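You operate a simulated robot arm through the tools that you are given. There is no shell and no other tool. Be economical: measure what you need, move in short steps, check, and stop when the job is done.

Carry out the task below with a simulated two-armed robot. There is one attempt and no reset: what you move stays moved.

## Task
Open the cloths drawer, put the dosing ball with the orange collar in the inside of the cloths drawer and shut the drawer again. Pick up the dark blue cloth roll marked one hundred and ten grams with one hand, pass it to the other hand and put it on the high tier of the shoe rack. Take the yellow measuring cup and leave it on the shelf of the open bay. Press the pink button two times. Take the purple rag on the worktop of the white counter and put it away on the shelf under the ledge. Open the lint comb lid. The order is free. Set down upright: dark blue cloth roll marked one hundred and ten gr, yellow measuring cup.
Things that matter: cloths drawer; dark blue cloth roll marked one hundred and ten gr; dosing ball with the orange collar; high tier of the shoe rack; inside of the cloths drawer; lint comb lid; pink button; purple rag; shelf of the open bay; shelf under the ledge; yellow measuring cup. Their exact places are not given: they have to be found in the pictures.

The check looks at the end state, three seconds after you hand in, the way a careful person would. Anything else that was tipped, shoved, dropped, spilled or broken makes it a failure. A push-on lid holds only when it is set on centred and level and pressed home; a screw cap is set on level and turned clockwise until tight. Flat cloth is picked up by pressing the open fingertips on it (5 to 10 N) and closing them slowly along it; thin cloth reads only 2 to 8 mm in the jaws.

## Robot
Two 6-joint arms with two-finger parallel grippers on one trunk, on a base that drives. Base frame: it is fixed to the floor where the robot stands at the start and does not move with it; the origin is under the middle of the robot, x ahead of it, y to its left, z up. Units: m, rad, N and s.
The left shoulder is at the start at [-0.099, 0.177, 0.581], the right one opposite. With the tool pointing down near the work surface each hand reaches from about 0.1 to 0.52 m from the robot's upright axis, wherever it stands, measured 20 degrees to its own side. Places, roughly: cloths drawer [0.6, -0.1, 0.5]; dark blue cloth roll marked one hundred and ten gr [-1.75, 0.5, 1]; dosing ball with the orange collar (7x7x6 cm) [-1.7, 0.1, 0.9]; high tier of the shoe rack [1.1, 1.2, 0.6]; inside of the cloths drawer [0.7, -0.2, 0.5]; lint comb lid [-1.2, 1.7, 0.9]; pink button [-0.8, 1.6, 1]; purple rag [-0.75, 1.75, 1]; shelf of the open bay [-0.3, 1.7, 0.5]; shelf under the ledge [-3.5, -1.7, 0.4]; yellow measuring cup [-0.75, 1.5, 1]. Payload 1.57 kg a hand.
Tool frame (each hand has its own): the origin (TCP) lies between the finger pads and is the grasp point; the fingertips stand 0.03 m ahead of it; z points along the fingers, y is the line along which they close. Largest opening 0.08 m; finger width 0.017, thickness 0.012; the body of the gripper, 0.04 by 0.082 m, starts 0.08 m behind the TCP.
Orientation is told as [roll, pitch, yaw] about the base's x, y, z axes, in that order, counted from this pose: with the fingers straight down and closing along the base's y, the tool's x points along the base's -x, its y along +y and its z along -z.

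## Interface
- The arms move only by the tool jog_arm. It takes "left_rows", "right_rows" or both (then of equal length, played together; a hand with none holds still); each is a list of rows, each a list of 7 numbers: the finger opening in m, from 0 to 0.08, then the shift along the tool's x, y, z in units of 200 mm (1.0 is 200 mm), then the turn, a rotation vector about the tool's x, y, z in units of 60 degrees (1.0 is 60 degrees). In form: [[grip, dx, dy, dz, rx, ry, rz], ...]. A call has 1 to 20 rows; each row is the pose to reach, as a shift and turn from the pose commanded when the call began, along the tool's axes at that moment. A call with a number of a shift or a turn outside -1 to 1 is refused whole. A row lasts 0.2 s, in which the tool goes at most 0.05 m and 0.15 rad; a call with a longer step from one row to the next is refused whole, and so is a gripper value outside its range. Where a pose cannot be reached the arm comes as near as it can. A force on the tool above 40 N (or 10 N above the force at the start of the call, whichever is more), or a blocked arm, ends the call early, and 0.2 s more pass. The fingers move at their own pace (about 0.072 m/s each) and stop on an object; they squeeze with about 31 N. The grip force told is the motor's: it shows also when the fingers shut on nothing. Time passes only in rows, and 0.2 s behind the last, so rows that repeat a pose let the fingers close. It gives the time, the measured TCP pose, the force on the tool (base axes), the opening and the grip force at its end, in the units of the frame above (readings bear some noise), with the torque about the TCP (base axes, N m) and any sound that the robot's microphone picked up.
- Cameras (640 x 400 px; columns grow to the right, rows downward): "scene" is now at [0.0637, 0.0052, 1.2736]; the picture's right is [0.08, -1.00, 0.00], its down [-0.92, -0.07, -0.39] and it looks along [0.39, 0.03, -0.92] (base axes); focal length 254 px, centre (320, 200). "left" rides on the left gripper at [0.072, 0.007, -0.122] in its tool frame; the picture's right is [-0.09, 1.00, 0.00], its down [-0.84, -0.08, -0.54] and it looks along [-0.54, -0.05, 0.84] (tool axes); focal length 238 px, centre (320, 200). "right" rides on the right gripper at [0.072, -0.007, -0.122] in its tool frame; the picture's right is [0.09, 1.00, 0.00], its down [-0.84, 0.08, -0.54] and it looks along [-0.54, 0.05, 0.84] (tool axes); focal length 238 px, centre (320, 200).
- snapshot(camera): a new picture of that camera. It takes no simulated time.
- move_column(by): slides the trunk up (or, below 0, down) by that many m; the arms and the scene camera ride with it, the base frame stays. It gives what a move gives, with no picture.
- base_move(legs): drives the robot by 1 to 6 legs, each [ahead, left, turn to the left] in m, m and rad, along the robot's own axes; the way and the turn of a leg run together, so that a leg with both is an arc; at most 1.5 m and 3.142 rad a leg. The arms and the cameras ride along, it lands a little off, and it stops where it bumps. It gives what a move gives.
- turn_head(pan, tilt): turns the head with the scene camera to pan (to the left, within 2.496 rad either way) and tilt (down, from -0.506 to 1.204), counted from straight ahead of the robot. It gives what a move gives.
- pixel_to_xyz(camera, pixels): for up to 12 pixels [column, row] of the newest picture of that camera ("zoom" is the newest enlarged one), the place [x, y, z] in the base frame of the surface seen there, good to about 0.003 m. It takes no simulated time.
- zoom(camera, box): a new picture of the part [left, top, right, bottom] of that camera's present view, enlarged. It takes no simulated time.
- finish_job(): hands the job in; it is judged then, once.

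Go step by step. Measure first, check grasps and placings, and put right what went wrong. The budget is 131 turns and 154 pictures, counting those below and the enlarged ones. Unless the task says otherwise, let go and move clear before handing in.

The tools are called as a command line: name --argument value ..., lists and objects as JSON in quotes. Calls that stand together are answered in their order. jog_arm: Moves the arms, as the interface text tells. Its arguments: {"type":"object","properties":{"left_rows":{"type":"array"},"right_rows":{"type":"array"}},"required":[]} The other tools are called the same way: move_column (by) slides the trunk up or down; base_move (legs) drives the base; turn_head (pan, tilt) turns the head that bears the scene camera; snapshot (camera) takes a picture; pixel_to_xyz (camera, pixels) gives the place of the surface under pixels of a picture; zoom (camera, box) takes an enlarged picture of a part of a camera's view; finish_job () hands the job in.

At the start:

```text
t: 0.0
left_position: [0.4779, 0.3186, 0.8621]
left_orientation: [0.001, 0.0, -0.001]
left_force: [-0.6, -0.9, -0.2]
left_torque: [0.0, 0.01, -0.02]
left_opening: 0.0799
left_grip_force: 0.0
right_position: [0.3412, -0.0779, 0.8145]
right_orientation: [0.0, 0.0, 0.0]
right_force: [0.6, -0.7, 0.5]
right_torque: [-0.02, 0.0, 0.0]
right_opening: 0.08
right_grip_force: 0.0
trunk travel left (down, up): [-0.025, 0.303]
robot x, y, heading: [0.0039, -0.0001, -0.001]
head pan, tilt: [0.077, 1.173]
```

scene: 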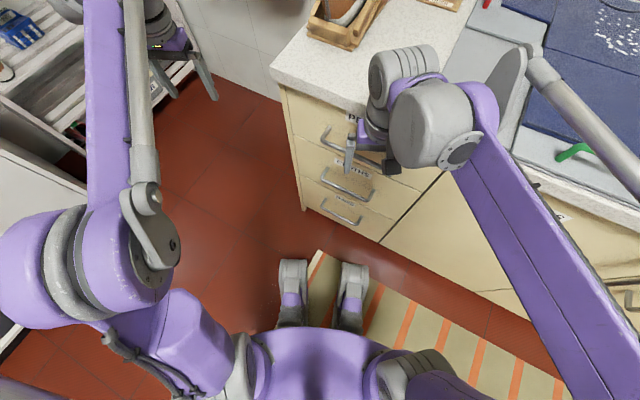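
right: 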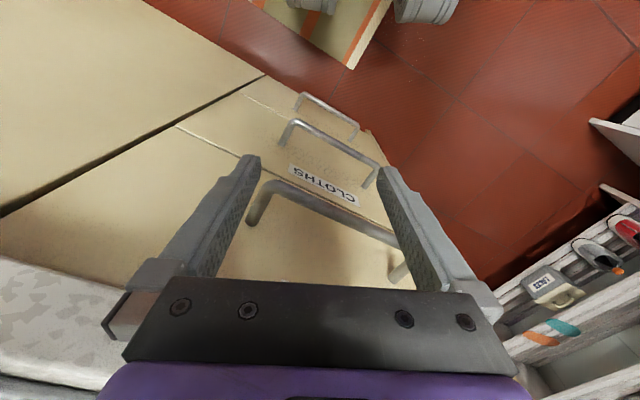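
left: 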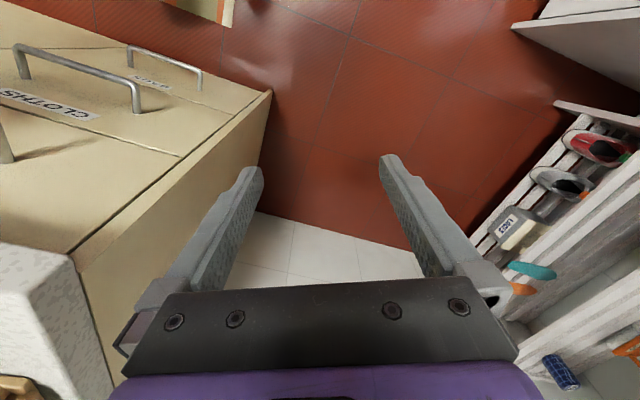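

The scene picture shows a drawer stack ahead, with the CLOTHS label near (350,170). I'll look around with the head first.

turn_head --pan 0.0 --tilt 0.6

snapshot --camera "scene"

turn_head --pan 1.3 --tilt 0.5

snapshot --camera "scene"

turn_head --pan 2.45 --tilt 0.4

snapshot --camera "scene"

turn_head --pan -2.45 --tilt 0.4

snapshot --camera "scene"

turn_head --pan -1.3 --tilt 0.5

snapshot --camera "scene"

```text
t: 1.0
left_position: [0.4786, 0.32, 0.8621]
left_orientation: [0.0, -0.001, -0.002]
left_force: [-0.4, -1.0, 1.1]
left_torque: [0.0, -0.01, 0.0]
left_opening: 0.0801
left_grip_force: 0.0
right_position: [0.3421, -0.0791, 0.8142]
right_orientation: [0.0, 0.0, 0.0]
right_force: [-0.2, -0.2, 1.2]
right_torque: [0.02, 0.02, 0.0]
right_opening: 0.0801
right_grip_force: 0.1
trunk travel left (down, up): [-0.025, 0.303]
robot x, y, heading: [-0.0003, -0.0004, 0.003]
head pan, tilt: [0.0, 0.6]
```

```text
150 pictures are left
```

scene: 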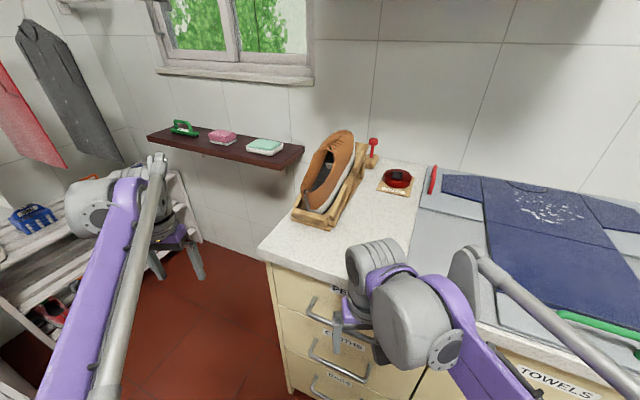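

```text
t: 2.5
left_position: [0.4782, 0.3182, 0.8616]
left_orientation: [0.0, 0.0, 0.001]
left_force: [-0.2, -1.1, 0.5]
left_torque: [-0.01, 0.0, -0.03]
left_opening: 0.0801
left_grip_force: 0.0
right_position: [0.3411, -0.0775, 0.8139]
right_orientation: [0.001, -0.001, -0.001]
right_force: [0.1, 0.4, 0.3]
right_torque: [0.03, 0.02, 0.01]
right_opening: 0.0801
right_grip_force: 0.0
trunk travel left (down, up): [-0.025, 0.303]
robot x, y, heading: [-0.002, 0.0014, -0.0]
head pan, tilt: [1.3, 0.499]
```

```text
149 pictures are left
```

scene: 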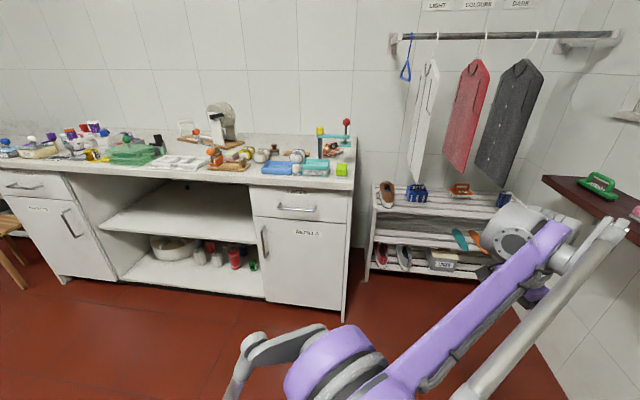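

```text
t: 3.8
left_position: [0.4789, 0.319, 0.8606]
left_orientation: [-0.001, -0.001, 0.0]
left_force: [-0.3, -0.7, 0.5]
left_torque: [0.02, 0.03, 0.0]
left_opening: 0.0802
left_grip_force: 0.1
right_position: [0.3415, -0.0791, 0.8136]
right_orientation: [0.001, -0.001, 0.0]
right_force: [-0.5, 0.0, -0.2]
right_torque: [0.01, -0.02, 0.01]
right_opening: 0.08
right_grip_force: 0.0
trunk travel left (down, up): [-0.025, 0.303]
robot x, y, heading: [-0.003, -0.0005, -0.001]
head pan, tilt: [2.45, 0.4]
```

```text
148 pictures are left
```

scene: 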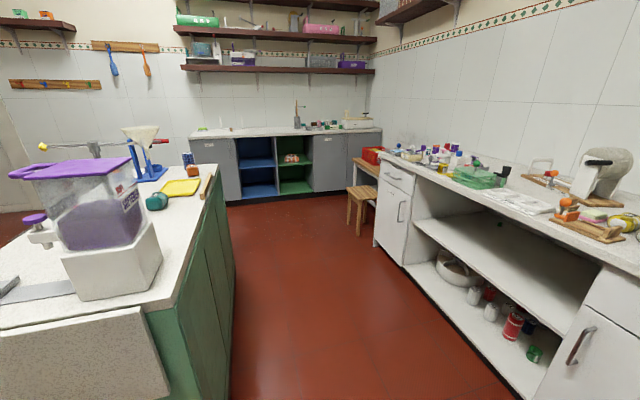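

```text
t: 7.7
left_position: [0.4798, 0.3186, 0.862]
left_orientation: [0.001, 0.002, -0.001]
left_force: [0.0, -0.3, -0.3]
left_torque: [0.03, 0.02, -0.02]
left_opening: 0.0799
left_grip_force: 0.1
right_position: [0.3426, -0.0786, 0.8141]
right_orientation: [0.0, -0.001, 0.001]
right_force: [0.2, 0.2, 0.1]
right_torque: [0.0, 0.02, 0.02]
right_opening: 0.0799
right_grip_force: 0.0
trunk travel left (down, up): [-0.025, 0.303]
robot x, y, heading: [-0.004, 0.0011, -0.002]
head pan, tilt: [-2.45, 0.4]
```

```text
147 pictures are left
```

scene: 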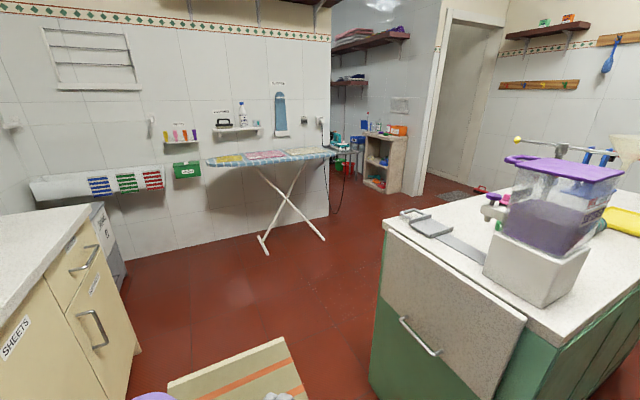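

```text
t: 9.1
left_position: [0.4789, 0.3187, 0.8621]
left_orientation: [-0.001, 0.002, 0.0]
left_force: [-0.6, 0.1, -0.2]
left_torque: [0.01, 0.0, 0.0]
left_opening: 0.0801
left_grip_force: 0.1
right_position: [0.3398, -0.0794, 0.814]
right_orientation: [0.0, 0.001, 0.001]
right_force: [0.5, 0.5, -0.6]
right_torque: [0.03, -0.01, 0.01]
right_opening: 0.0798
right_grip_force: 0.0
trunk travel left (down, up): [-0.025, 0.303]
robot x, y, heading: [-0.0006, 0.0003, 0.004]
head pan, tilt: [-1.3, 0.499]
```

```text
146 pictures are left
```

scene: 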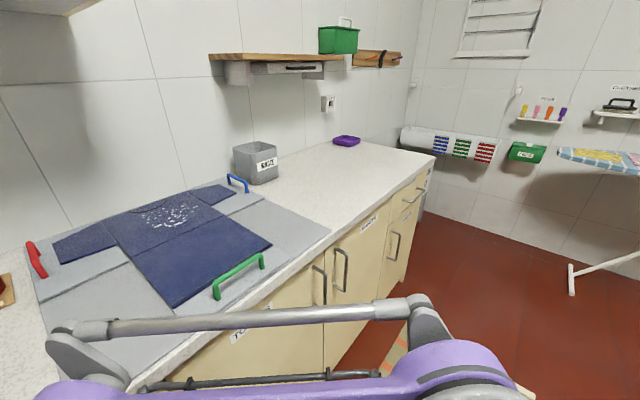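

I have an overview: the white counter is to the left, the island is behind, and the ledge unit is in the far back corner. Next I'll measure the white counter and zoom in on it.

turn_head --pan 1.7 --tilt 0.5

snapshot --camera "scene"

zoom --camera "scene" --box '[180, 80, 540, 300]'

```text
t: 11.7
left_position: [0.4787, 0.3183, 0.8609]
left_orientation: [-0.001, -0.001, 0.0]
left_force: [-0.1, -0.8, 0.8]
left_torque: [0.0, 0.03, 0.02]
left_opening: 0.0798
left_grip_force: 0.1
right_position: [0.341, -0.0779, 0.8147]
right_orientation: [-0.001, -0.001, 0.001]
right_force: [0.1, 0.2, -0.1]
right_torque: [-0.02, 0.02, 0.0]
right_opening: 0.08
right_grip_force: 0.0
trunk travel left (down, up): [-0.025, 0.303]
robot x, y, heading: [0.0001, -0.0009, 0.004]
head pan, tilt: [1.7, 0.499]
```

```text
145 pictures are left
```

scene: 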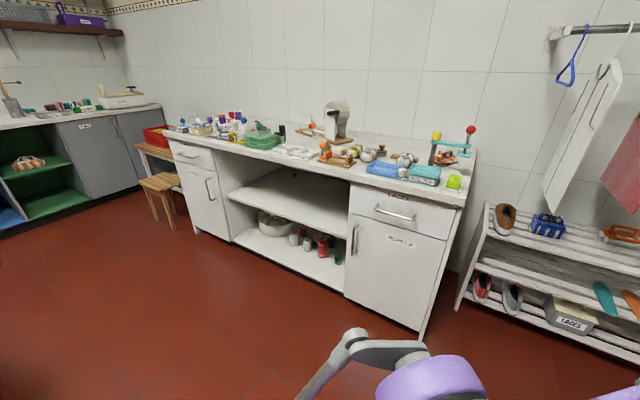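

```text
1.78 times, centred on (360, 190) of scene
```

zoom: 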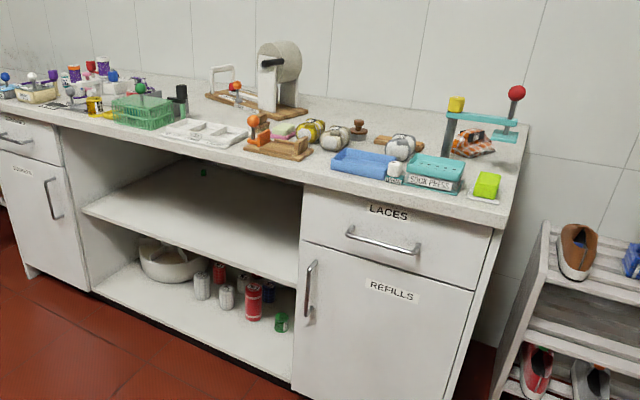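

pixel_to_xyz --camera "zoom" --pixels '[[500, 222], [240, 163], [0, 105], [488, 185], [280, 145], [170, 120], [95, 105], [200, 220], [300, 195], [490, 330], [300, 380], [420, 180]]'

zoom --camera "scene" --box '[160, 90, 320, 190]'

```text
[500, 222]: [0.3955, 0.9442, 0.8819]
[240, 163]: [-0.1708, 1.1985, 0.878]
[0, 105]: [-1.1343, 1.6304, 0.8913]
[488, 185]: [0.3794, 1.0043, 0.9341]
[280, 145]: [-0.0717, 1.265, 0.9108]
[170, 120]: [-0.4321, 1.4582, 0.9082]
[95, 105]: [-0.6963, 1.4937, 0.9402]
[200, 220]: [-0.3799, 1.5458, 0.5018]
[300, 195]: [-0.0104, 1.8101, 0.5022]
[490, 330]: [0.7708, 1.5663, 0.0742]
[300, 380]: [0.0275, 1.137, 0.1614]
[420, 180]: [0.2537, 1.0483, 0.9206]
```

```text
4.00 times, centred on (240, 140) of scene
```

zoom: 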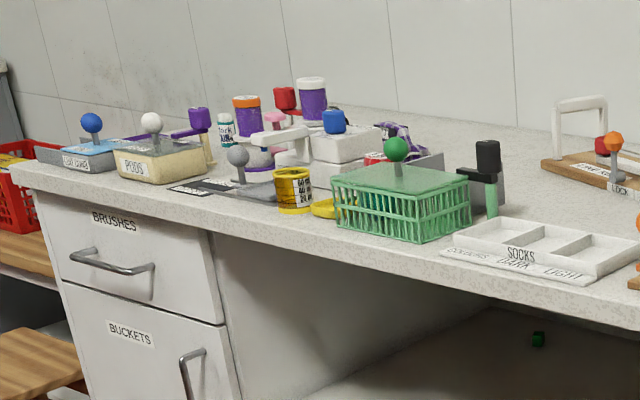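

The counter front runs at an angle (normal heading ≈1.148 rad). I'll measure the island so I can plan a clear path.

turn_head --pan 2.49 --tilt 0.6

snapshot --camera "scene"

pixel_to_xyz --camera "scene" --pixels '[[152, 258], [205, 110], [60, 270], [195, 210], [187, 80], [222, 155], [160, 130], [120, 260], [240, 380], [85, 100]]'

move_column --by 0.25

```text
t: 12.8
left_position: [0.479, 0.3187, 0.8613]
left_orientation: [0.001, 0.0, -0.001]
left_force: [-0.1, 0.4, 1.1]
left_torque: [-0.02, -0.02, -0.01]
left_opening: 0.08
left_grip_force: 0.1
right_position: [0.3412, -0.0782, 0.8127]
right_orientation: [0.0, 0.0, 0.0]
right_force: [1.1, -0.6, -0.1]
right_torque: [0.0, 0.04, 0.01]
right_opening: 0.0799
right_grip_force: 0.1
trunk travel left (down, up): [-0.025, 0.303]
robot x, y, heading: [-0.0001, -0.0015, 0.001]
head pan, tilt: [2.491, 0.6]
```

```text
142 pictures are left
```

scene: 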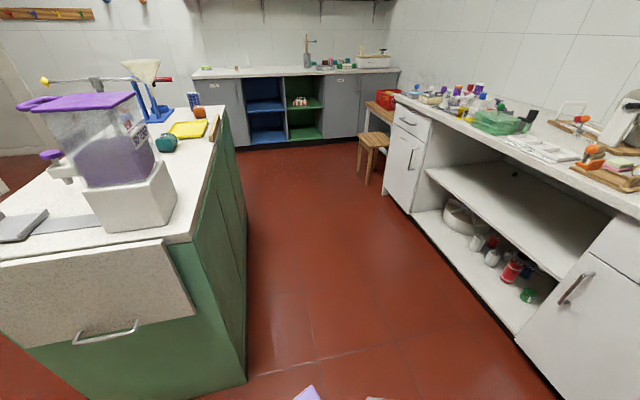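

```text
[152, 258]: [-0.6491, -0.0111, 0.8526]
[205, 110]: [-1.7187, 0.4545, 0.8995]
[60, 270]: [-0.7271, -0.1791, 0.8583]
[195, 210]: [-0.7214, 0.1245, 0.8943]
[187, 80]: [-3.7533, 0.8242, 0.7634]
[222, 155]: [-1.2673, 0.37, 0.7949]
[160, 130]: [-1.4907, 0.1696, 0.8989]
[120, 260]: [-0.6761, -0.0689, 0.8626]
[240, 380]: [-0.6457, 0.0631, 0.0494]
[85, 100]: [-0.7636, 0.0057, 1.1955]
```

```text
t: 15.4
left_position: [0.4768, 0.3189, 1.1109]
left_orientation: [0.001, 0.002, -0.001]
left_force: [-0.5, -0.5, 0.5]
left_torque: [-0.01, -0.03, -0.03]
left_opening: 0.0801
left_grip_force: 0.0
right_position: [0.3413, -0.079, 1.0637]
right_orientation: [-0.001, -0.001, -0.001]
right_force: [0.5, -0.1, -0.2]
right_torque: [-0.01, 0.01, 0.01]
right_opening: 0.0799
right_grip_force: 0.1
trunk travel left (down, up): [-0.275, 0.053]
robot x, y, heading: [0.0005, -0.0008, -0.0]
head pan, tilt: [2.491, 0.6]
```

The aisle is clear, about 1.2 m wide. I'll turn to face the white counter and slide left along it.

base_move --legs '[[0, 0, 1.148], [0.4, 0.0, 0], [0, 1.35, 0]]'

turn_head --pan 0.0 --tilt 0.7

snapshot --camera "scene"

zoom --camera "scene" --box '[160, 70, 480, 270]'

```text
t: 32.3
left_position: [-1.2034, 1.4328, 1.1116]
left_orientation: [-0.002, -0.001, 1.19]
left_force: [0.1, -0.4, 0.3]
left_torque: [0.02, -0.02, -0.02]
left_opening: 0.0799
left_grip_force: 0.0
right_position: [-0.8871, 1.1582, 1.0649]
right_orientation: [0.0, 0.001, 1.19]
right_force: [-0.1, 0.3, -0.2]
right_torque: [0.0, 0.01, -0.03]
right_opening: 0.0799
right_grip_force: 0.1
trunk travel left (down, up): [-0.275, 0.053]
robot x, y, heading: [-1.0869, 0.8721, 1.194]
head pan, tilt: [2.491, 0.6]
```

```text
t: 34.6
left_position: [-1.2035, 1.4335, 1.1107]
left_orientation: [-0.002, 0.0, 1.191]
left_force: [-0.6, -0.9, 0.5]
left_torque: [0.0, 0.05, -0.02]
left_opening: 0.08
left_grip_force: 0.1
right_position: [-0.8855, 1.158, 1.0645]
right_orientation: [0.001, 0.001, 1.192]
right_force: [0.1, -0.3, -0.6]
right_torque: [0.01, -0.01, -0.01]
right_opening: 0.08
right_grip_force: 0.0
trunk travel left (down, up): [-0.275, 0.053]
robot x, y, heading: [-1.0908, 0.8697, 1.197]
head pan, tilt: [0.0, 0.7]
```

```text
141 pictures are left
```

scene: 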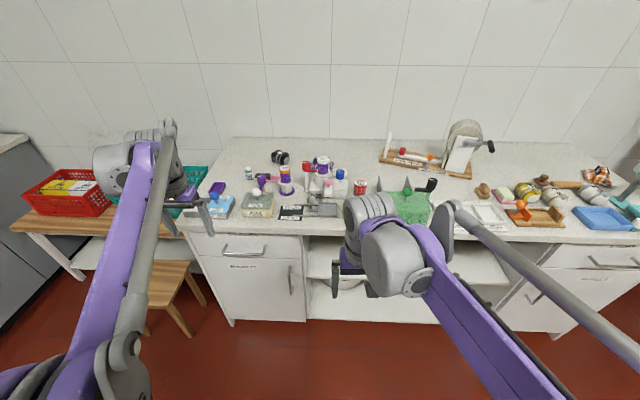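

```text
2.00 times, centred on (320, 170) of scene
```

zoom: 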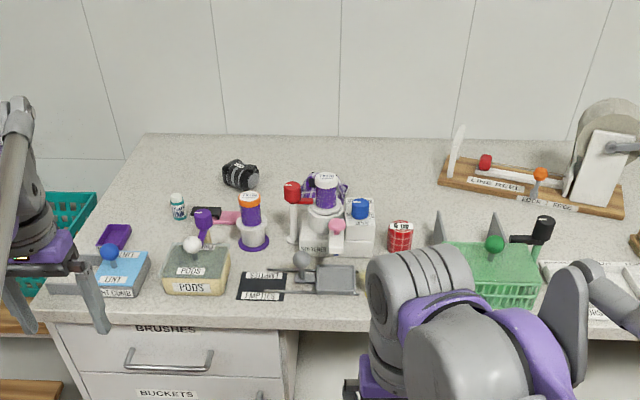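

I can see the lint comb box (zoom 115,275), the pink button on a white device (337,228) and the rag behind it (320,185). I'll measure these, and use the right-hand camera to find the cup.

pixel_to_xyz --camera "zoom" --pixels '[[110, 253], [125, 272], [115, 292], [337, 226], [320, 240], [322, 183], [312, 190], [293, 190], [325, 210], [360, 208], [250, 330], [400, 235]]'

snapshot --camera "right"

zoom --camera "scene" --box '[260, 130, 360, 230]'

zoom --camera "scene" --box '[170, 150, 270, 230]'

```text
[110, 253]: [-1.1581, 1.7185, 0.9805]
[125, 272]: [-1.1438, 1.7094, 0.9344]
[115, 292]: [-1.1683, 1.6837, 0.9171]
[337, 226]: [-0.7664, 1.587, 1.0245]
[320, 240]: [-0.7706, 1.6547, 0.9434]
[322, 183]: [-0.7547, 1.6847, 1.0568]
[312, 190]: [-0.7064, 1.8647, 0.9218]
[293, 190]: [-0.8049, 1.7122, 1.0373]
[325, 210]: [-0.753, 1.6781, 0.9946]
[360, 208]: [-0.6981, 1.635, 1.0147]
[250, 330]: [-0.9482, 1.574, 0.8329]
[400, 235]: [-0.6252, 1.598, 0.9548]
```

```text
139 pictures are left
```

right: 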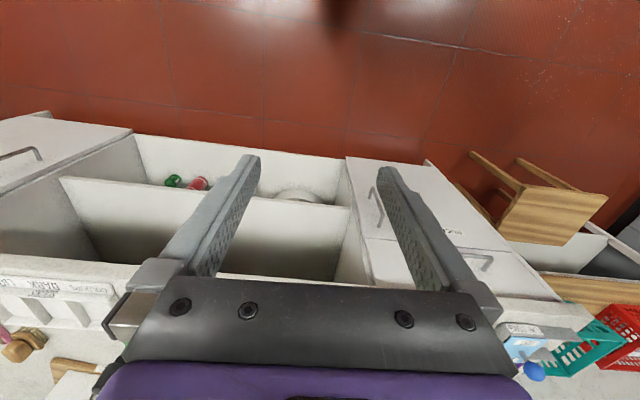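

```text
4.00 times, centred on (310, 180) of scene
```

zoom: 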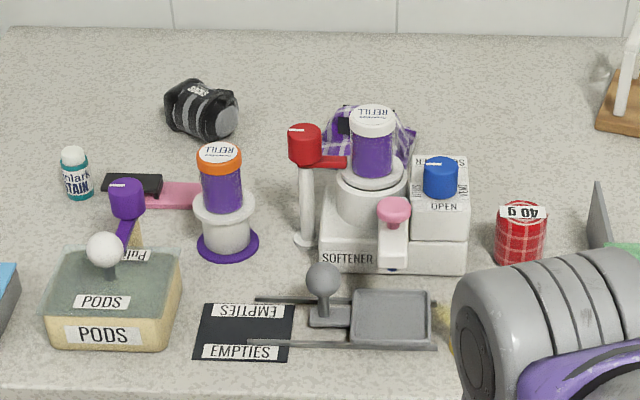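

```text
5.00 times, centred on (220, 190) of scene
```

zoom: 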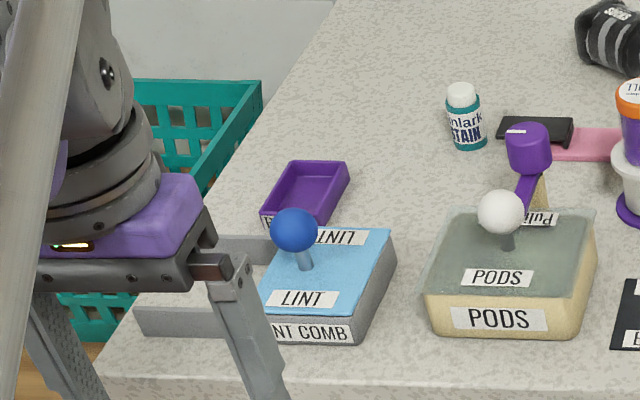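

The lint comb has a blue knob and side rails, so its lid probably slides left. I'll drive 0.28 m closer and look again.

base_move --legs '[[0.28, 0, -0.047]]'

turn_head --pan -0.3 --tilt 0.9

snapshot --camera "scene"

snapshot --camera "left"

snapshot --camera "right"

```text
t: 36.5
left_position: [-1.0724, 1.6926, 1.1112]
left_orientation: [-0.001, -0.001, 1.146]
left_force: [0.8, -0.2, 0.1]
left_torque: [0.01, 0.0, 0.02]
left_opening: 0.0799
left_grip_force: 0.1
right_position: [-0.7645, 1.4047, 1.0636]
right_orientation: [0.0, 0.0, 1.146]
right_force: [-0.8, -0.2, -0.5]
right_torque: [-0.01, 0.02, -0.02]
right_opening: 0.08
right_grip_force: 0.1
trunk travel left (down, up): [-0.275, 0.053]
robot x, y, heading: [-0.9779, 1.1257, 1.143]
head pan, tilt: [0.0, 0.7]
```

```text
t: 37.3
left_position: [-1.07, 1.6932, 1.1128]
left_orientation: [0.0, 0.0, 1.147]
left_force: [-0.2, 0.2, 0.3]
left_torque: [0.02, 0.0, -0.01]
left_opening: 0.08
left_grip_force: 0.1
right_position: [-0.7656, 1.4037, 1.0636]
right_orientation: [-0.001, 0.001, 1.148]
right_force: [-1.0, -0.5, 0.2]
right_torque: [-0.01, -0.02, -0.03]
right_opening: 0.0802
right_grip_force: 0.1
trunk travel left (down, up): [-0.275, 0.053]
robot x, y, heading: [-0.9783, 1.1244, 1.147]
head pan, tilt: [-0.3, 0.901]
```

```text
136 pictures are left
```

scene: 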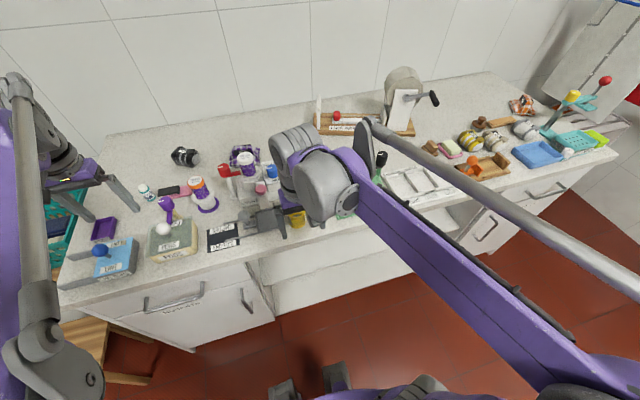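

```text
135 pictures are left
```

left: 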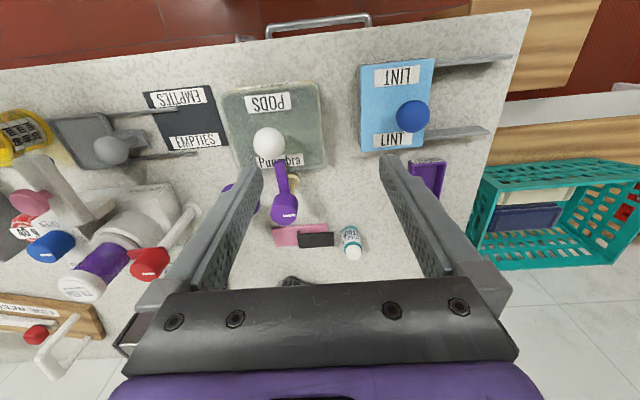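

```text
134 pictures are left
```

right: 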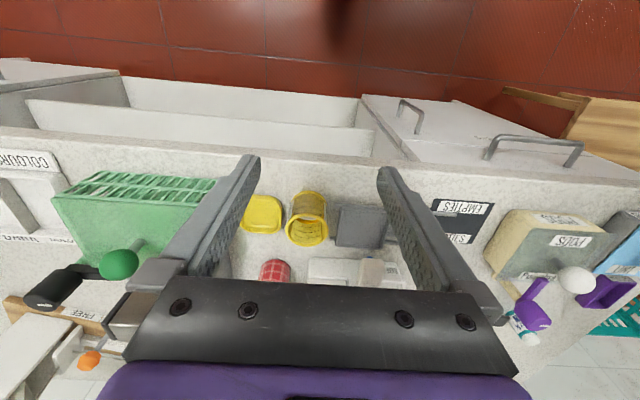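

The left camera shows the lint knob at (412,116) and rails running left to about (515,60). The right camera shows the yellow cup at (305,215). I'll measure all of these.

pixel_to_xyz --camera "left" --pixels '[[412, 116], [415, 135], [365, 95], [430, 95], [480, 60], [470, 137], [32, 200], [30, 215], [150, 225]]'

pixel_to_xyz --camera "right" --pixels '[[305, 200], [300, 240], [290, 237], [325, 235], [295, 222], [313, 222], [260, 215], [312, 196], [275, 262], [300, 212], [355, 228], [240, 215]]'

zoom --camera "right" --box '[220, 160, 420, 290]'

zoom --camera "left" --box '[0, 120, 240, 360]'

```text
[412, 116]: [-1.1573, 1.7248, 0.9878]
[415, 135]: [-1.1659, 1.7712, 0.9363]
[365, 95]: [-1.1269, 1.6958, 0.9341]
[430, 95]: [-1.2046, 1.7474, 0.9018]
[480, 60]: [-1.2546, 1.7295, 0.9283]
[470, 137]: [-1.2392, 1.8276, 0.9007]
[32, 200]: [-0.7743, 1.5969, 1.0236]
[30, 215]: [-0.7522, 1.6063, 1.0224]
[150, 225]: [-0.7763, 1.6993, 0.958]
```

```text
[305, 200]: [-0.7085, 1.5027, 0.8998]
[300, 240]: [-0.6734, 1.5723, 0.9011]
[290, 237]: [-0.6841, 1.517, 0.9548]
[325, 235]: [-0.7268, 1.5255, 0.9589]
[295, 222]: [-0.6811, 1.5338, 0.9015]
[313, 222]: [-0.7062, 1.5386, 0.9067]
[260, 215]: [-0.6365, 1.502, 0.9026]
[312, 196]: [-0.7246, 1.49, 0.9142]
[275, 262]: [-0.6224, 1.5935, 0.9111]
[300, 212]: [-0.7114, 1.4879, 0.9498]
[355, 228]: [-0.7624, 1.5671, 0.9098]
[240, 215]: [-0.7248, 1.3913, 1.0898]
```

```text
3.08 times, centred on (320, 225) of right
```

zoom: 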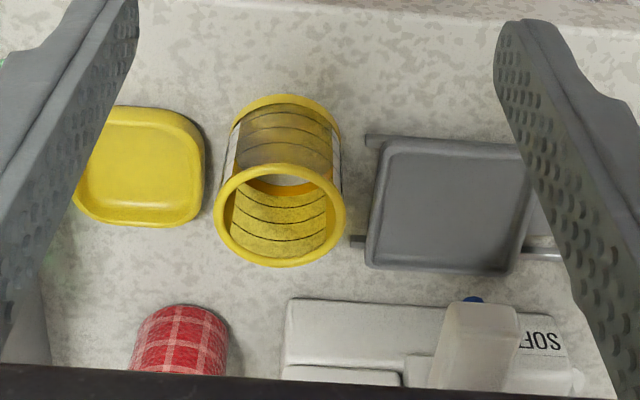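

```text
1.67 times, centred on (120, 240) of left
```

zoom: 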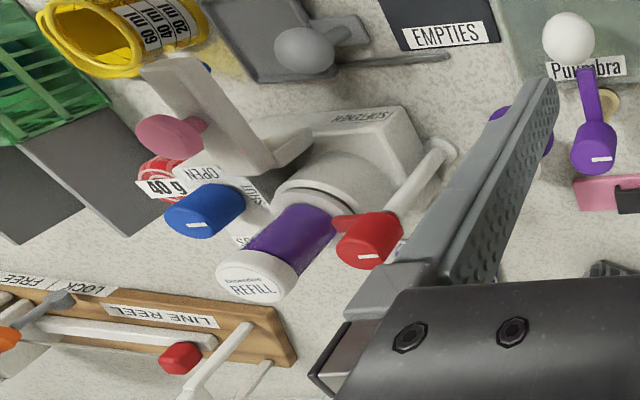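

The cup's rim is at about (-0.71,1.51,0.957), the button top at (-0.766,1.597,1.024). Next I'll zoom on the rag and button from the scene camera.

zoom --camera "scene" --box '[190, 130, 310, 230]'

pixel_to_xyz --camera "scene" --pixels '[[238, 152], [256, 153], [236, 158], [257, 160], [246, 146], [234, 147], [261, 187], [266, 172], [230, 140], [200, 140]]'

```text
4.00 times, centred on (250, 180) of scene
```

zoom: 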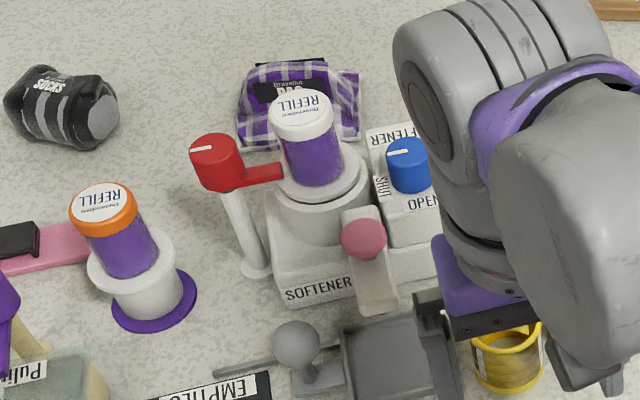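

```text
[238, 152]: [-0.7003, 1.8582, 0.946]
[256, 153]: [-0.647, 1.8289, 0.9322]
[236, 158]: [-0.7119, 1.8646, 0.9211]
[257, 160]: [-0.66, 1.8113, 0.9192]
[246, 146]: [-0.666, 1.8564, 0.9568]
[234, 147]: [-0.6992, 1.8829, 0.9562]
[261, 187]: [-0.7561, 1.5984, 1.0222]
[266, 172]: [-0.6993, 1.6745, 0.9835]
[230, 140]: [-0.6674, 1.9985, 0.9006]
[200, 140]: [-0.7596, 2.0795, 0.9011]
```

The rag is crumpled at about (-0.68,1.855), 0.9–0.956 high, and deep on the counter, so I have to get closer. I'll drive ahead 0.1 m.

base_move --legs '[[0.1, 0, 0]]'

turn_head --pan 0.0 --tilt 1.2

snapshot --camera "scene"

snapshot --camera "left"

```text
t: 38.5
left_position: [-1.0286, 1.7833, 1.1114]
left_orientation: [0.0, 0.0, 1.146]
left_force: [0.5, 1.1, -0.5]
left_torque: [0.0, 0.02, 0.01]
left_opening: 0.0799
left_grip_force: 0.2
right_position: [-0.7237, 1.4937, 1.0642]
right_orientation: [-0.001, 0.0, 1.144]
right_force: [0.3, 0.9, 0.3]
right_torque: [0.0, 0.01, 0.05]
right_opening: 0.08
right_grip_force: 0.0
trunk travel left (down, up): [-0.275, 0.053]
robot x, y, heading: [-0.9329, 1.2167, 1.149]
head pan, tilt: [-0.3, 0.901]
```

```text
t: 39.3
left_position: [-1.0293, 1.7833, 1.1108]
left_orientation: [0.001, 0.001, 1.144]
left_force: [-0.6, 0.2, 0.2]
left_torque: [0.03, -0.01, 0.0]
left_opening: 0.0798
left_grip_force: 0.1
right_position: [-0.7234, 1.4934, 1.0636]
right_orientation: [0.0, -0.001, 1.144]
right_force: [0.6, -0.2, 0.9]
right_torque: [-0.02, 0.01, 0.01]
right_opening: 0.0801
right_grip_force: 0.0
trunk travel left (down, up): [-0.275, 0.053]
robot x, y, heading: [-0.935, 1.2178, 1.146]
head pan, tilt: [0.0, 1.201]
```

```text
130 pictures are left
```

scene: 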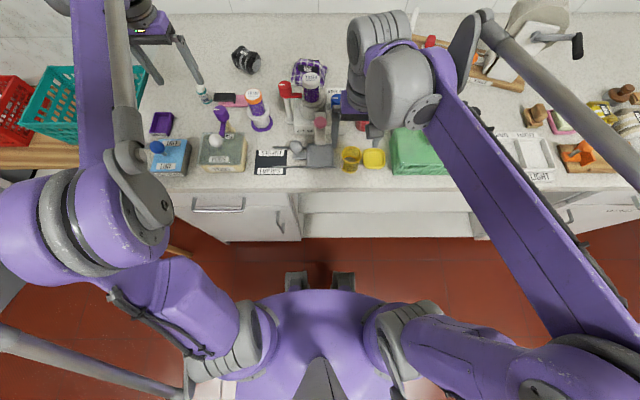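

```text
129 pictures are left
```

left: 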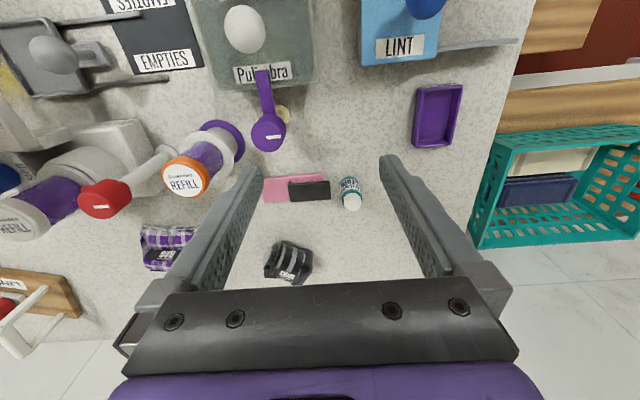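

Feet still have clearance. Now I'll close the right hand and place it above the pink button.

jog_arm --right_rows '[[0, 0, 0, -0.1, 0, 0, 0], [0, -0.13, 0.13, -0.1, 0, 0, 0], [0, -0.26, 0.26, -0.1, 0, 0, 0], [0, -0.4, 0.393, -0.1, 0, 0, 0], [0, -0.4, 0.393, -0.1, 0, 0, 0], [0, -0.4, 0.393, -0.1, 0, 0, 0]]'

snapshot --camera "right"

zoom --camera "scene" --box '[260, 30, 420, 190]'

```text
t: 40.7
left_position: [-1.0274, 1.7837, 1.1113]
left_orientation: [-0.001, -0.001, 1.146]
left_force: [-0.6, -0.2, -0.9]
left_torque: [0.0, -0.01, 0.01]
left_opening: 0.0799
left_grip_force: 0.0
right_position: [-0.7611, 1.6011, 1.0831]
right_orientation: [0.0, 0.0, 1.145]
right_force: [-0.8, -1.1, -0.2]
right_torque: [0.03, 0.01, 0.0]
right_opening: 0.0
right_grip_force: 21.6
trunk travel left (down, up): [-0.275, 0.053]
robot x, y, heading: [-0.9384, 1.2152, 1.144]
head pan, tilt: [0.0, 1.201]
```

```text
128 pictures are left
```

right: 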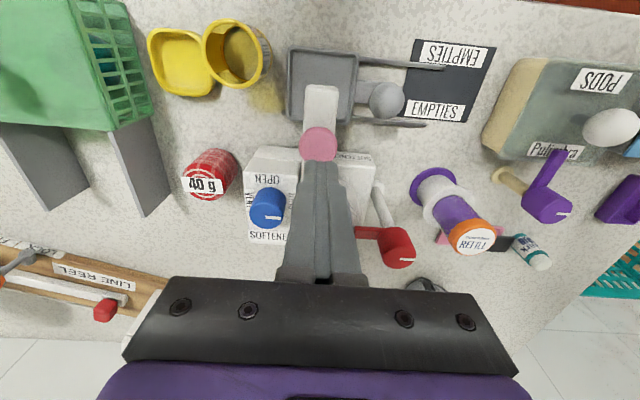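

```text
2.50 times, centred on (340, 110) of scene
```

zoom: 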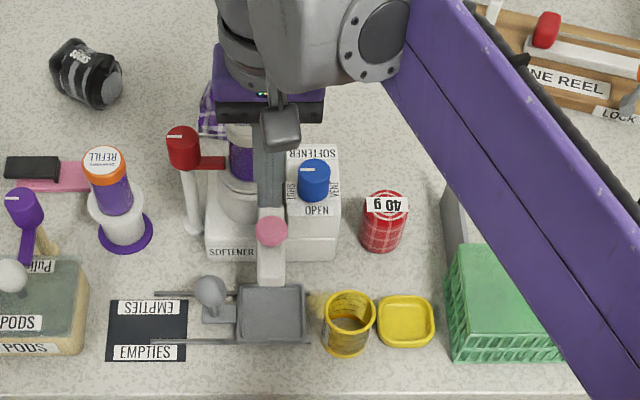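

The tip hovers near the button; measuring the button top from this view at (318,143) for centring.

pixel_to_xyz --camera "right" --pixels '[[318, 143], [318, 133], [318, 152], [306, 143], [330, 143], [320, 110], [237, 70], [215, 35], [240, 30], [262, 70]]'

```text
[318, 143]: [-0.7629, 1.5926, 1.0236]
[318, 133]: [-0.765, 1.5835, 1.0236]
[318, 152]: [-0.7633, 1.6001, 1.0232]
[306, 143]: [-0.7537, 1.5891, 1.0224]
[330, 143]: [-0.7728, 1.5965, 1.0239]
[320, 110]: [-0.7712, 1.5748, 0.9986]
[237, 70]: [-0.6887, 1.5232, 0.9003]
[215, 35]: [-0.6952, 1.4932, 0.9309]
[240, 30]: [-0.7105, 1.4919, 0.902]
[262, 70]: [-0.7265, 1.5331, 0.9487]
```

The button centre is at (-0.763,1.592), so I'll correct 9 mm back and press down slowly once.

jog_arm --right_rows '[[0, 0.045, -0.01, 0, 0, 0, 0], [0, 0.045, -0.01, 0.1, 0, 0, 0], [0, 0.045, -0.01, 0.14, 0, 0, 0], [0, 0.045, -0.01, 0.16, 0, 0, 0], [0, 0.045, -0.01, 0.175, 0, 0, 0], [0, 0.045, -0.01, 0.19, 0, 0, 0]]'

```text
t: 42.1
left_position: [-1.0295, 1.7832, 1.1112]
left_orientation: [-0.001, -0.001, 1.144]
left_force: [0.2, -0.1, 0.2]
left_torque: [0.0, -0.01, 0.01]
left_opening: 0.0802
left_grip_force: 0.1
right_position: [-0.7635, 1.5898, 1.0455]
right_orientation: [-0.001, 0.0, 1.147]
right_force: [1.1, -0.4, 2.8]
right_torque: [-0.01, -0.04, -0.01]
right_opening: 0.0
right_grip_force: 21.4
trunk travel left (down, up): [-0.275, 0.053]
robot x, y, heading: [-0.9326, 1.2135, 1.148]
head pan, tilt: [0.0, 1.201]
```

Contact: force 2.8 N with the tip about 8 mm below the button's rest height. I'll press further in small steps.

jog_arm --right_rows '[[0, 0, 0, 0.01, 0, 0, 0], [0, 0, 0, 0.02, 0, 0, 0], [0, 0, 0, 0.03, 0, 0, 0]]'

```text
t: 42.9
left_position: [-1.028, 1.7836, 1.1105]
left_orientation: [0.001, 0.001, 1.144]
left_force: [-0.1, 0.4, -1.1]
left_torque: [-0.05, -0.04, 0.01]
left_opening: 0.0803
left_grip_force: 0.0
right_position: [-0.7626, 1.5906, 1.0401]
right_orientation: [0.001, 0.001, 1.145]
right_force: [0.3, 0.8, 4.7]
right_torque: [-0.01, 0.02, -0.01]
right_opening: 0.0
right_grip_force: 21.3
trunk travel left (down, up): [-0.275, 0.053]
robot x, y, heading: [-0.9388, 1.2178, 1.142]
head pan, tilt: [0.0, 1.201]
heard: click
```

I heard a click, so that's one press. I'll lift off fully, then press to the same depth again.

jog_arm --right_rows '[[0, 0, 0, -0.08, 0, 0, 0], [0, 0, 0, -0.16, 0, 0, 0], [0, 0, 0, -0.16, 0, 0, 0], [0, 0, 0, -0.16, 0, 0, 0]]'

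jog_arm --right_rows '[[0, 0, 0, 0.08, 0, 0, 0], [0, 0, 0, 0.12, 0, 0, 0], [0, 0, 0, 0.14, 0, 0, 0], [0, 0, 0, 0.15, 0, 0, 0], [0, 0, 0, 0.16, 0, 0, 0], [0, 0, 0, 0.165, 0, 0, 0]]'

```text
t: 43.9
left_position: [-1.0287, 1.783, 1.1115]
left_orientation: [0.001, 0.0, 1.145]
left_force: [-0.4, -0.3, -0.8]
left_torque: [-0.01, 0.0, -0.02]
left_opening: 0.0797
left_grip_force: 0.1
right_position: [-0.7631, 1.591, 1.0716]
right_orientation: [-0.001, -0.001, 1.145]
right_force: [-0.4, 0.1, 0.3]
right_torque: [-0.01, 0.01, 0.03]
right_opening: 0.0001
right_grip_force: 21.5
trunk travel left (down, up): [-0.275, 0.053]
robot x, y, heading: [-0.9337, 1.2183, 1.144]
head pan, tilt: [0.0, 1.201]
```

```text
t: 45.3
left_position: [-1.0286, 1.7839, 1.1117]
left_orientation: [0.0, 0.002, 1.143]
left_force: [-0.4, 0.1, 0.0]
left_torque: [0.05, 0.03, 0.01]
left_opening: 0.0801
left_grip_force: 0.0
right_position: [-0.7629, 1.5912, 1.0399]
right_orientation: [0.001, 0.0, 1.146]
right_force: [1.0, 3.0, 7.6]
right_torque: [0.09, 0.0, -0.02]
right_opening: 0.0
right_grip_force: 21.5
trunk travel left (down, up): [-0.275, 0.053]
robot x, y, heading: [-0.9381, 1.2187, 1.148]
head pan, tilt: [0.0, 1.201]
heard: click
```

Second click heard. I'll lift off the button, then look at the cup and its neighbouring trays to choose the grasp.

jog_arm --right_rows '[[0, 0, 0, -0.1, 0, 0, 0], [0, 0, 0, -0.25, 0, 0, 0], [0, 0.2, -0.05, -0.3, 0, 0, 0], [0.064, 0.4, -0.1, -0.3, 0, 0, 0], [0.064, 0.55, -0.3, -0.3, 0, 0, 0], [0.064, 0.7, -0.4, -0.3, 0, 0, 0]]'

zoom --camera "right" --box '[200, 140, 440, 290]'

zoom --camera "scene" --box '[300, 120, 400, 190]'

```text
t: 46.7
left_position: [-1.0298, 1.7817, 1.1127]
left_orientation: [0.0, 0.0, 1.145]
left_force: [-0.7, 1.0, -0.1]
left_torque: [0.01, -0.01, -0.04]
left_opening: 0.0801
left_grip_force: 0.0
right_position: [-0.7483, 1.4304, 1.1008]
right_orientation: [0.0, -0.001, 1.146]
right_force: [-0.1, 0.2, -0.9]
right_torque: [0.0, -0.03, 0.0]
right_opening: 0.0641
right_grip_force: 0.1
trunk travel left (down, up): [-0.275, 0.053]
robot x, y, heading: [-0.9363, 1.2135, 1.144]
head pan, tilt: [0.0, 1.201]
```

```text
2.67 times, centred on (320, 215) of right
```

zoom: 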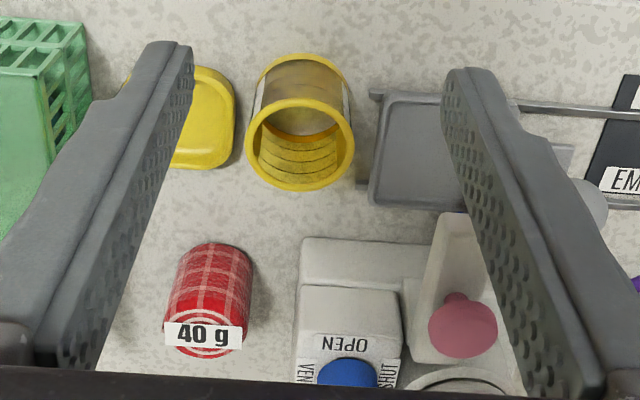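

```text
5.71 times, centred on (350, 155) of scene
```

zoom: 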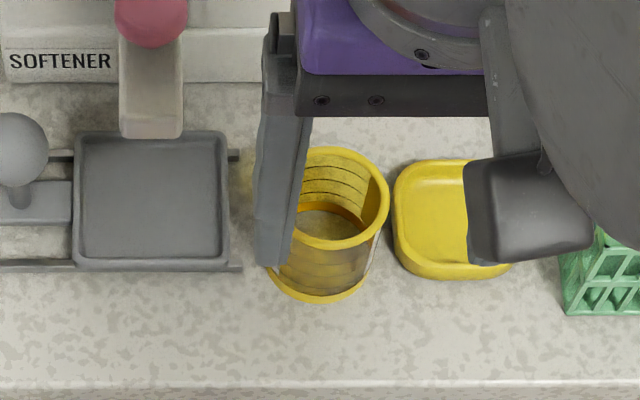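

pixel_to_xyz --camera "zoom" --pixels '[[397, 200], [400, 250], [420, 166], [440, 274], [222, 200], [228, 266], [340, 152], [384, 205], [335, 248], [320, 300], [362, 285], [238, 155]]'

zoom --camera "right" --box '[200, 140, 440, 290]'

pixel_to_xyz --camera "zoom" --pixels '[[300, 104], [250, 145], [349, 145], [300, 184], [300, 57], [230, 100], [230, 140], [376, 140], [310, 90], [266, 75]]'

```text
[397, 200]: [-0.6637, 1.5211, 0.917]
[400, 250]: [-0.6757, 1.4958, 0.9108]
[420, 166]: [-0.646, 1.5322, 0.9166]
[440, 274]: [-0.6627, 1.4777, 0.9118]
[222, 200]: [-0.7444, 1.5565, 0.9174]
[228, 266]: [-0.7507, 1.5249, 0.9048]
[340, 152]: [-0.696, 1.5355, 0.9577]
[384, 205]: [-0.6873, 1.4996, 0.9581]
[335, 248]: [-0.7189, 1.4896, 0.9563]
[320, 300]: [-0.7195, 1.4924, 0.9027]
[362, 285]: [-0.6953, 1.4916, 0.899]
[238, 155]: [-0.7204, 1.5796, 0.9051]
```

```text
2.67 times, centred on (320, 215) of right
```

zoom: 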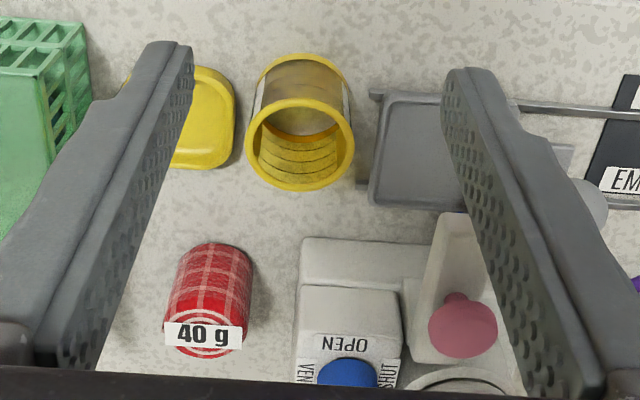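

```text
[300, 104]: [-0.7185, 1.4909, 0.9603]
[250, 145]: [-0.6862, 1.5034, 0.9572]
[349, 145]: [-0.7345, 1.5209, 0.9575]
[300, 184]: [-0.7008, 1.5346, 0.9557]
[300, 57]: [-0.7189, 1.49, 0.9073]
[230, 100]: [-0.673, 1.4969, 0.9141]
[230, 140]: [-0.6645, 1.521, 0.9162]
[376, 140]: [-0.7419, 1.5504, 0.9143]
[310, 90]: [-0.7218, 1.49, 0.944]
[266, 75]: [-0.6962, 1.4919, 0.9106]
```

The cup's rim centre is (-0.710,1.5125), 5 cm wide, with tray rims at z 0.917 on both sides. I'll tilt the right hand 40° forward and line up above and in front of the cup, keeping the tips above the trays.

jog_arm --right_rows '[[0.07, -0.04, 0, 0, 0, -0.134, 0], [0.07, -0.08, 0, 0.1, 0, -0.267, 0], [0.07, -0.12, 0, 0.2, 0, -0.4, 0], [0.07, -0.16, 0, 0.3, 0, -0.534, 0], [0.07, -0.2, 0, 0.4, 0, -0.667, 0], [0.07, -0.226, -0.005, 0.485, 0, -0.667, 0], [0.07, -0.226, -0.005, 0.485, 0, -0.667, 0]]'

snapshot --camera "right"

zoom --camera "scene" --box '[290, 110, 410, 200]'

```text
t: 48.3
left_position: [-1.0282, 1.7835, 1.1117]
left_orientation: [0.001, 0.0, 1.144]
left_force: [0.2, -0.1, -0.3]
left_torque: [-0.06, 0.04, -0.02]
left_opening: 0.08
left_grip_force: 0.0
right_position: [-0.7293, 1.4712, 1.003]
right_orientation: [0.001, -0.699, 1.144]
right_force: [0.2, -0.1, -0.3]
right_torque: [0.02, 0.01, -0.01]
right_opening: 0.0698
right_grip_force: 0.0
trunk travel left (down, up): [-0.275, 0.053]
robot x, y, heading: [-0.9367, 1.2133, 1.143]
head pan, tilt: [0.0, 1.201]
```

```text
123 pictures are left
```

right: 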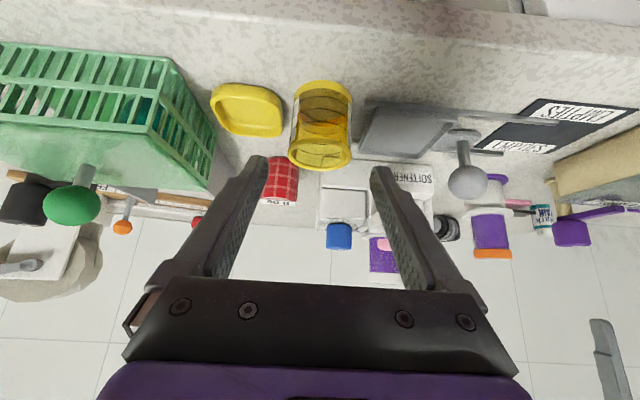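

```text
4.44 times, centred on (350, 155) of scene
```

zoom: 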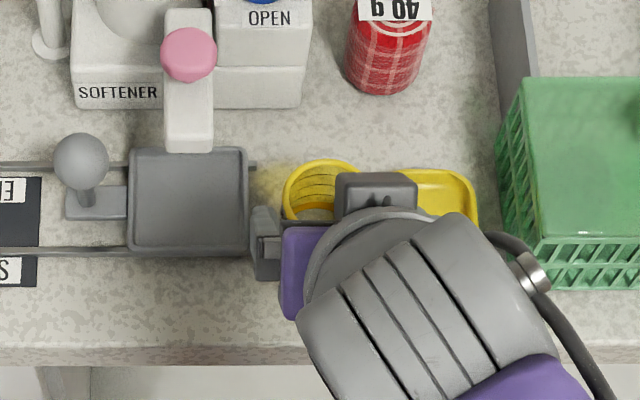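

Aligned at column 320. I'll advance 7 cm along the tool axis and close on the cup.

jog_arm --right_rows '[[0.07, 0, 0, 0.12, 0, 0, 0], [0.07, 0, 0, 0.24, 0, 0, 0], [0.07, 0, 0, 0.35, 0, 0, 0], [0.07, 0, 0, 0.35, 0, 0, 0]]'

snapshot --camera "right"

```text
t: 49.3
left_position: [-1.0281, 1.7831, 1.111]
left_orientation: [-0.002, -0.001, 1.144]
left_force: [-0.2, 0.2, 0.4]
left_torque: [-0.02, -0.01, 0.01]
left_opening: 0.0798
left_grip_force: 0.0
right_position: [-0.7083, 1.5122, 0.9498]
right_orientation: [-0.001, -0.699, 1.145]
right_force: [-1.0, -0.2, 0.2]
right_torque: [-0.02, -0.01, 0.0]
right_opening: 0.07
right_grip_force: 0.1
trunk travel left (down, up): [-0.275, 0.053]
robot x, y, heading: [-0.9352, 1.2149, 1.142]
head pan, tilt: [0.0, 1.201]
```

```text
121 pictures are left
```

right: 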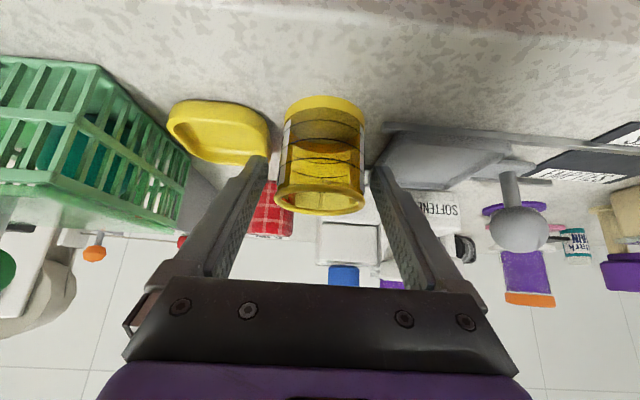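

The cup sits between the fingers. I'll close and lift it straight up.

jog_arm --right_rows '[[0.05, 0, 0, 0, 0, 0, 0], [0.04, 0, 0, 0, 0, 0, 0], [0.04, 0, 0, 0, 0, 0, 0], [0.04, -0.03, 0, -0.038, 0, 0, 0], [0.04, -0.13, 0, -0.153, 0, 0, 0], [0.04, -0.257, 0, -0.306, 0, 0, 0], [0.04, -0.257, 0, -0.306, 0, 0, 0]]'

snapshot --camera "right"

```text
t: 50.9
left_position: [-1.0292, 1.7829, 1.111]
left_orientation: [0.002, -0.001, 1.146]
left_force: [0.3, 0.0, -0.1]
left_torque: [0.01, -0.02, -0.01]
left_opening: 0.0802
left_grip_force: 0.0
right_position: [-0.71, 1.512, 1.0289]
right_orientation: [0.0, -0.699, 1.146]
right_force: [1.1, 0.2, -0.2]
right_torque: [0.01, 0.02, -0.02]
right_opening: 0.0502
right_grip_force: 30.9
trunk travel left (down, up): [-0.275, 0.053]
robot x, y, heading: [-0.9377, 1.2163, 1.148]
head pan, tilt: [0.0, 1.201]
```

```text
120 pictures are left
```

right: 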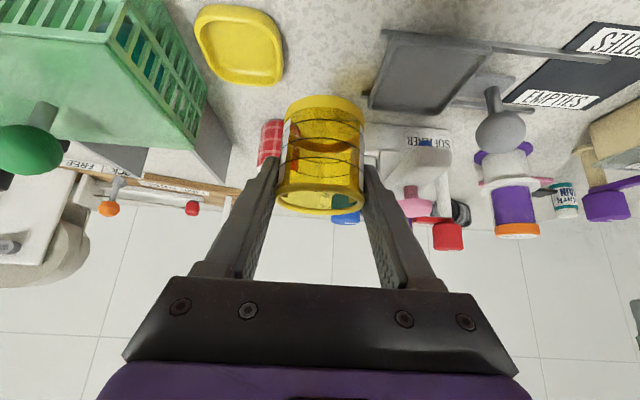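

The cup is held (opening 0.050). With it safe in the right hand, I'll use the left hand for the lint comb lid, moving above the blue knob.

jog_arm --left_rows '[[0.06, 0.18, 0.15, 0, 0, 0, 0], [0.06, 0.36, 0.3, 0, 0, 0, 0], [0.06, 0.54, 0.458, 0, 0, 0, 0], [0.06, 0.54, 0.458, 0.2, 0, 0, 0], [0.06, 0.54, 0.458, 0.35, 0, 0, 0], [0.06, 0.54, 0.458, 0.35, 0, 0, 0]]'

snapshot --camera "left"

```text
t: 52.3
left_position: [-1.1548, 1.7237, 1.0393]
left_orientation: [0.0, 0.0, 1.145]
left_force: [-0.3, 0.9, 0.2]
left_torque: [0.03, 0.01, -0.01]
left_opening: 0.0601
left_grip_force: 0.0
right_position: [-0.7098, 1.5118, 1.0287]
right_orientation: [-0.001, -0.698, 1.145]
right_force: [-0.3, 0.0, 0.0]
right_torque: [0.02, -0.02, 0.0]
right_opening: 0.0501
right_grip_force: 31.5
trunk travel left (down, up): [-0.275, 0.053]
robot x, y, heading: [-0.9366, 1.2147, 1.146]
head pan, tilt: [0.0, 1.201]
```

```text
119 pictures are left
```

left: 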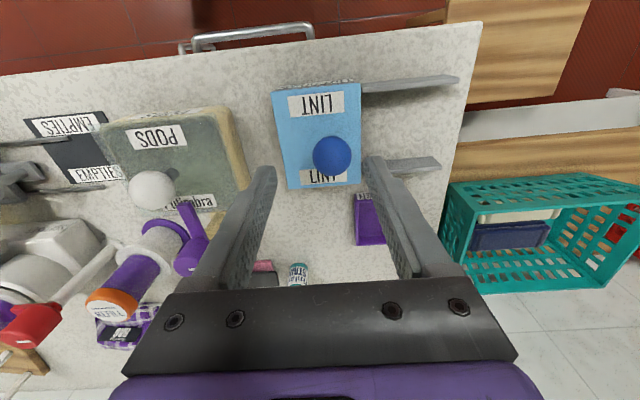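

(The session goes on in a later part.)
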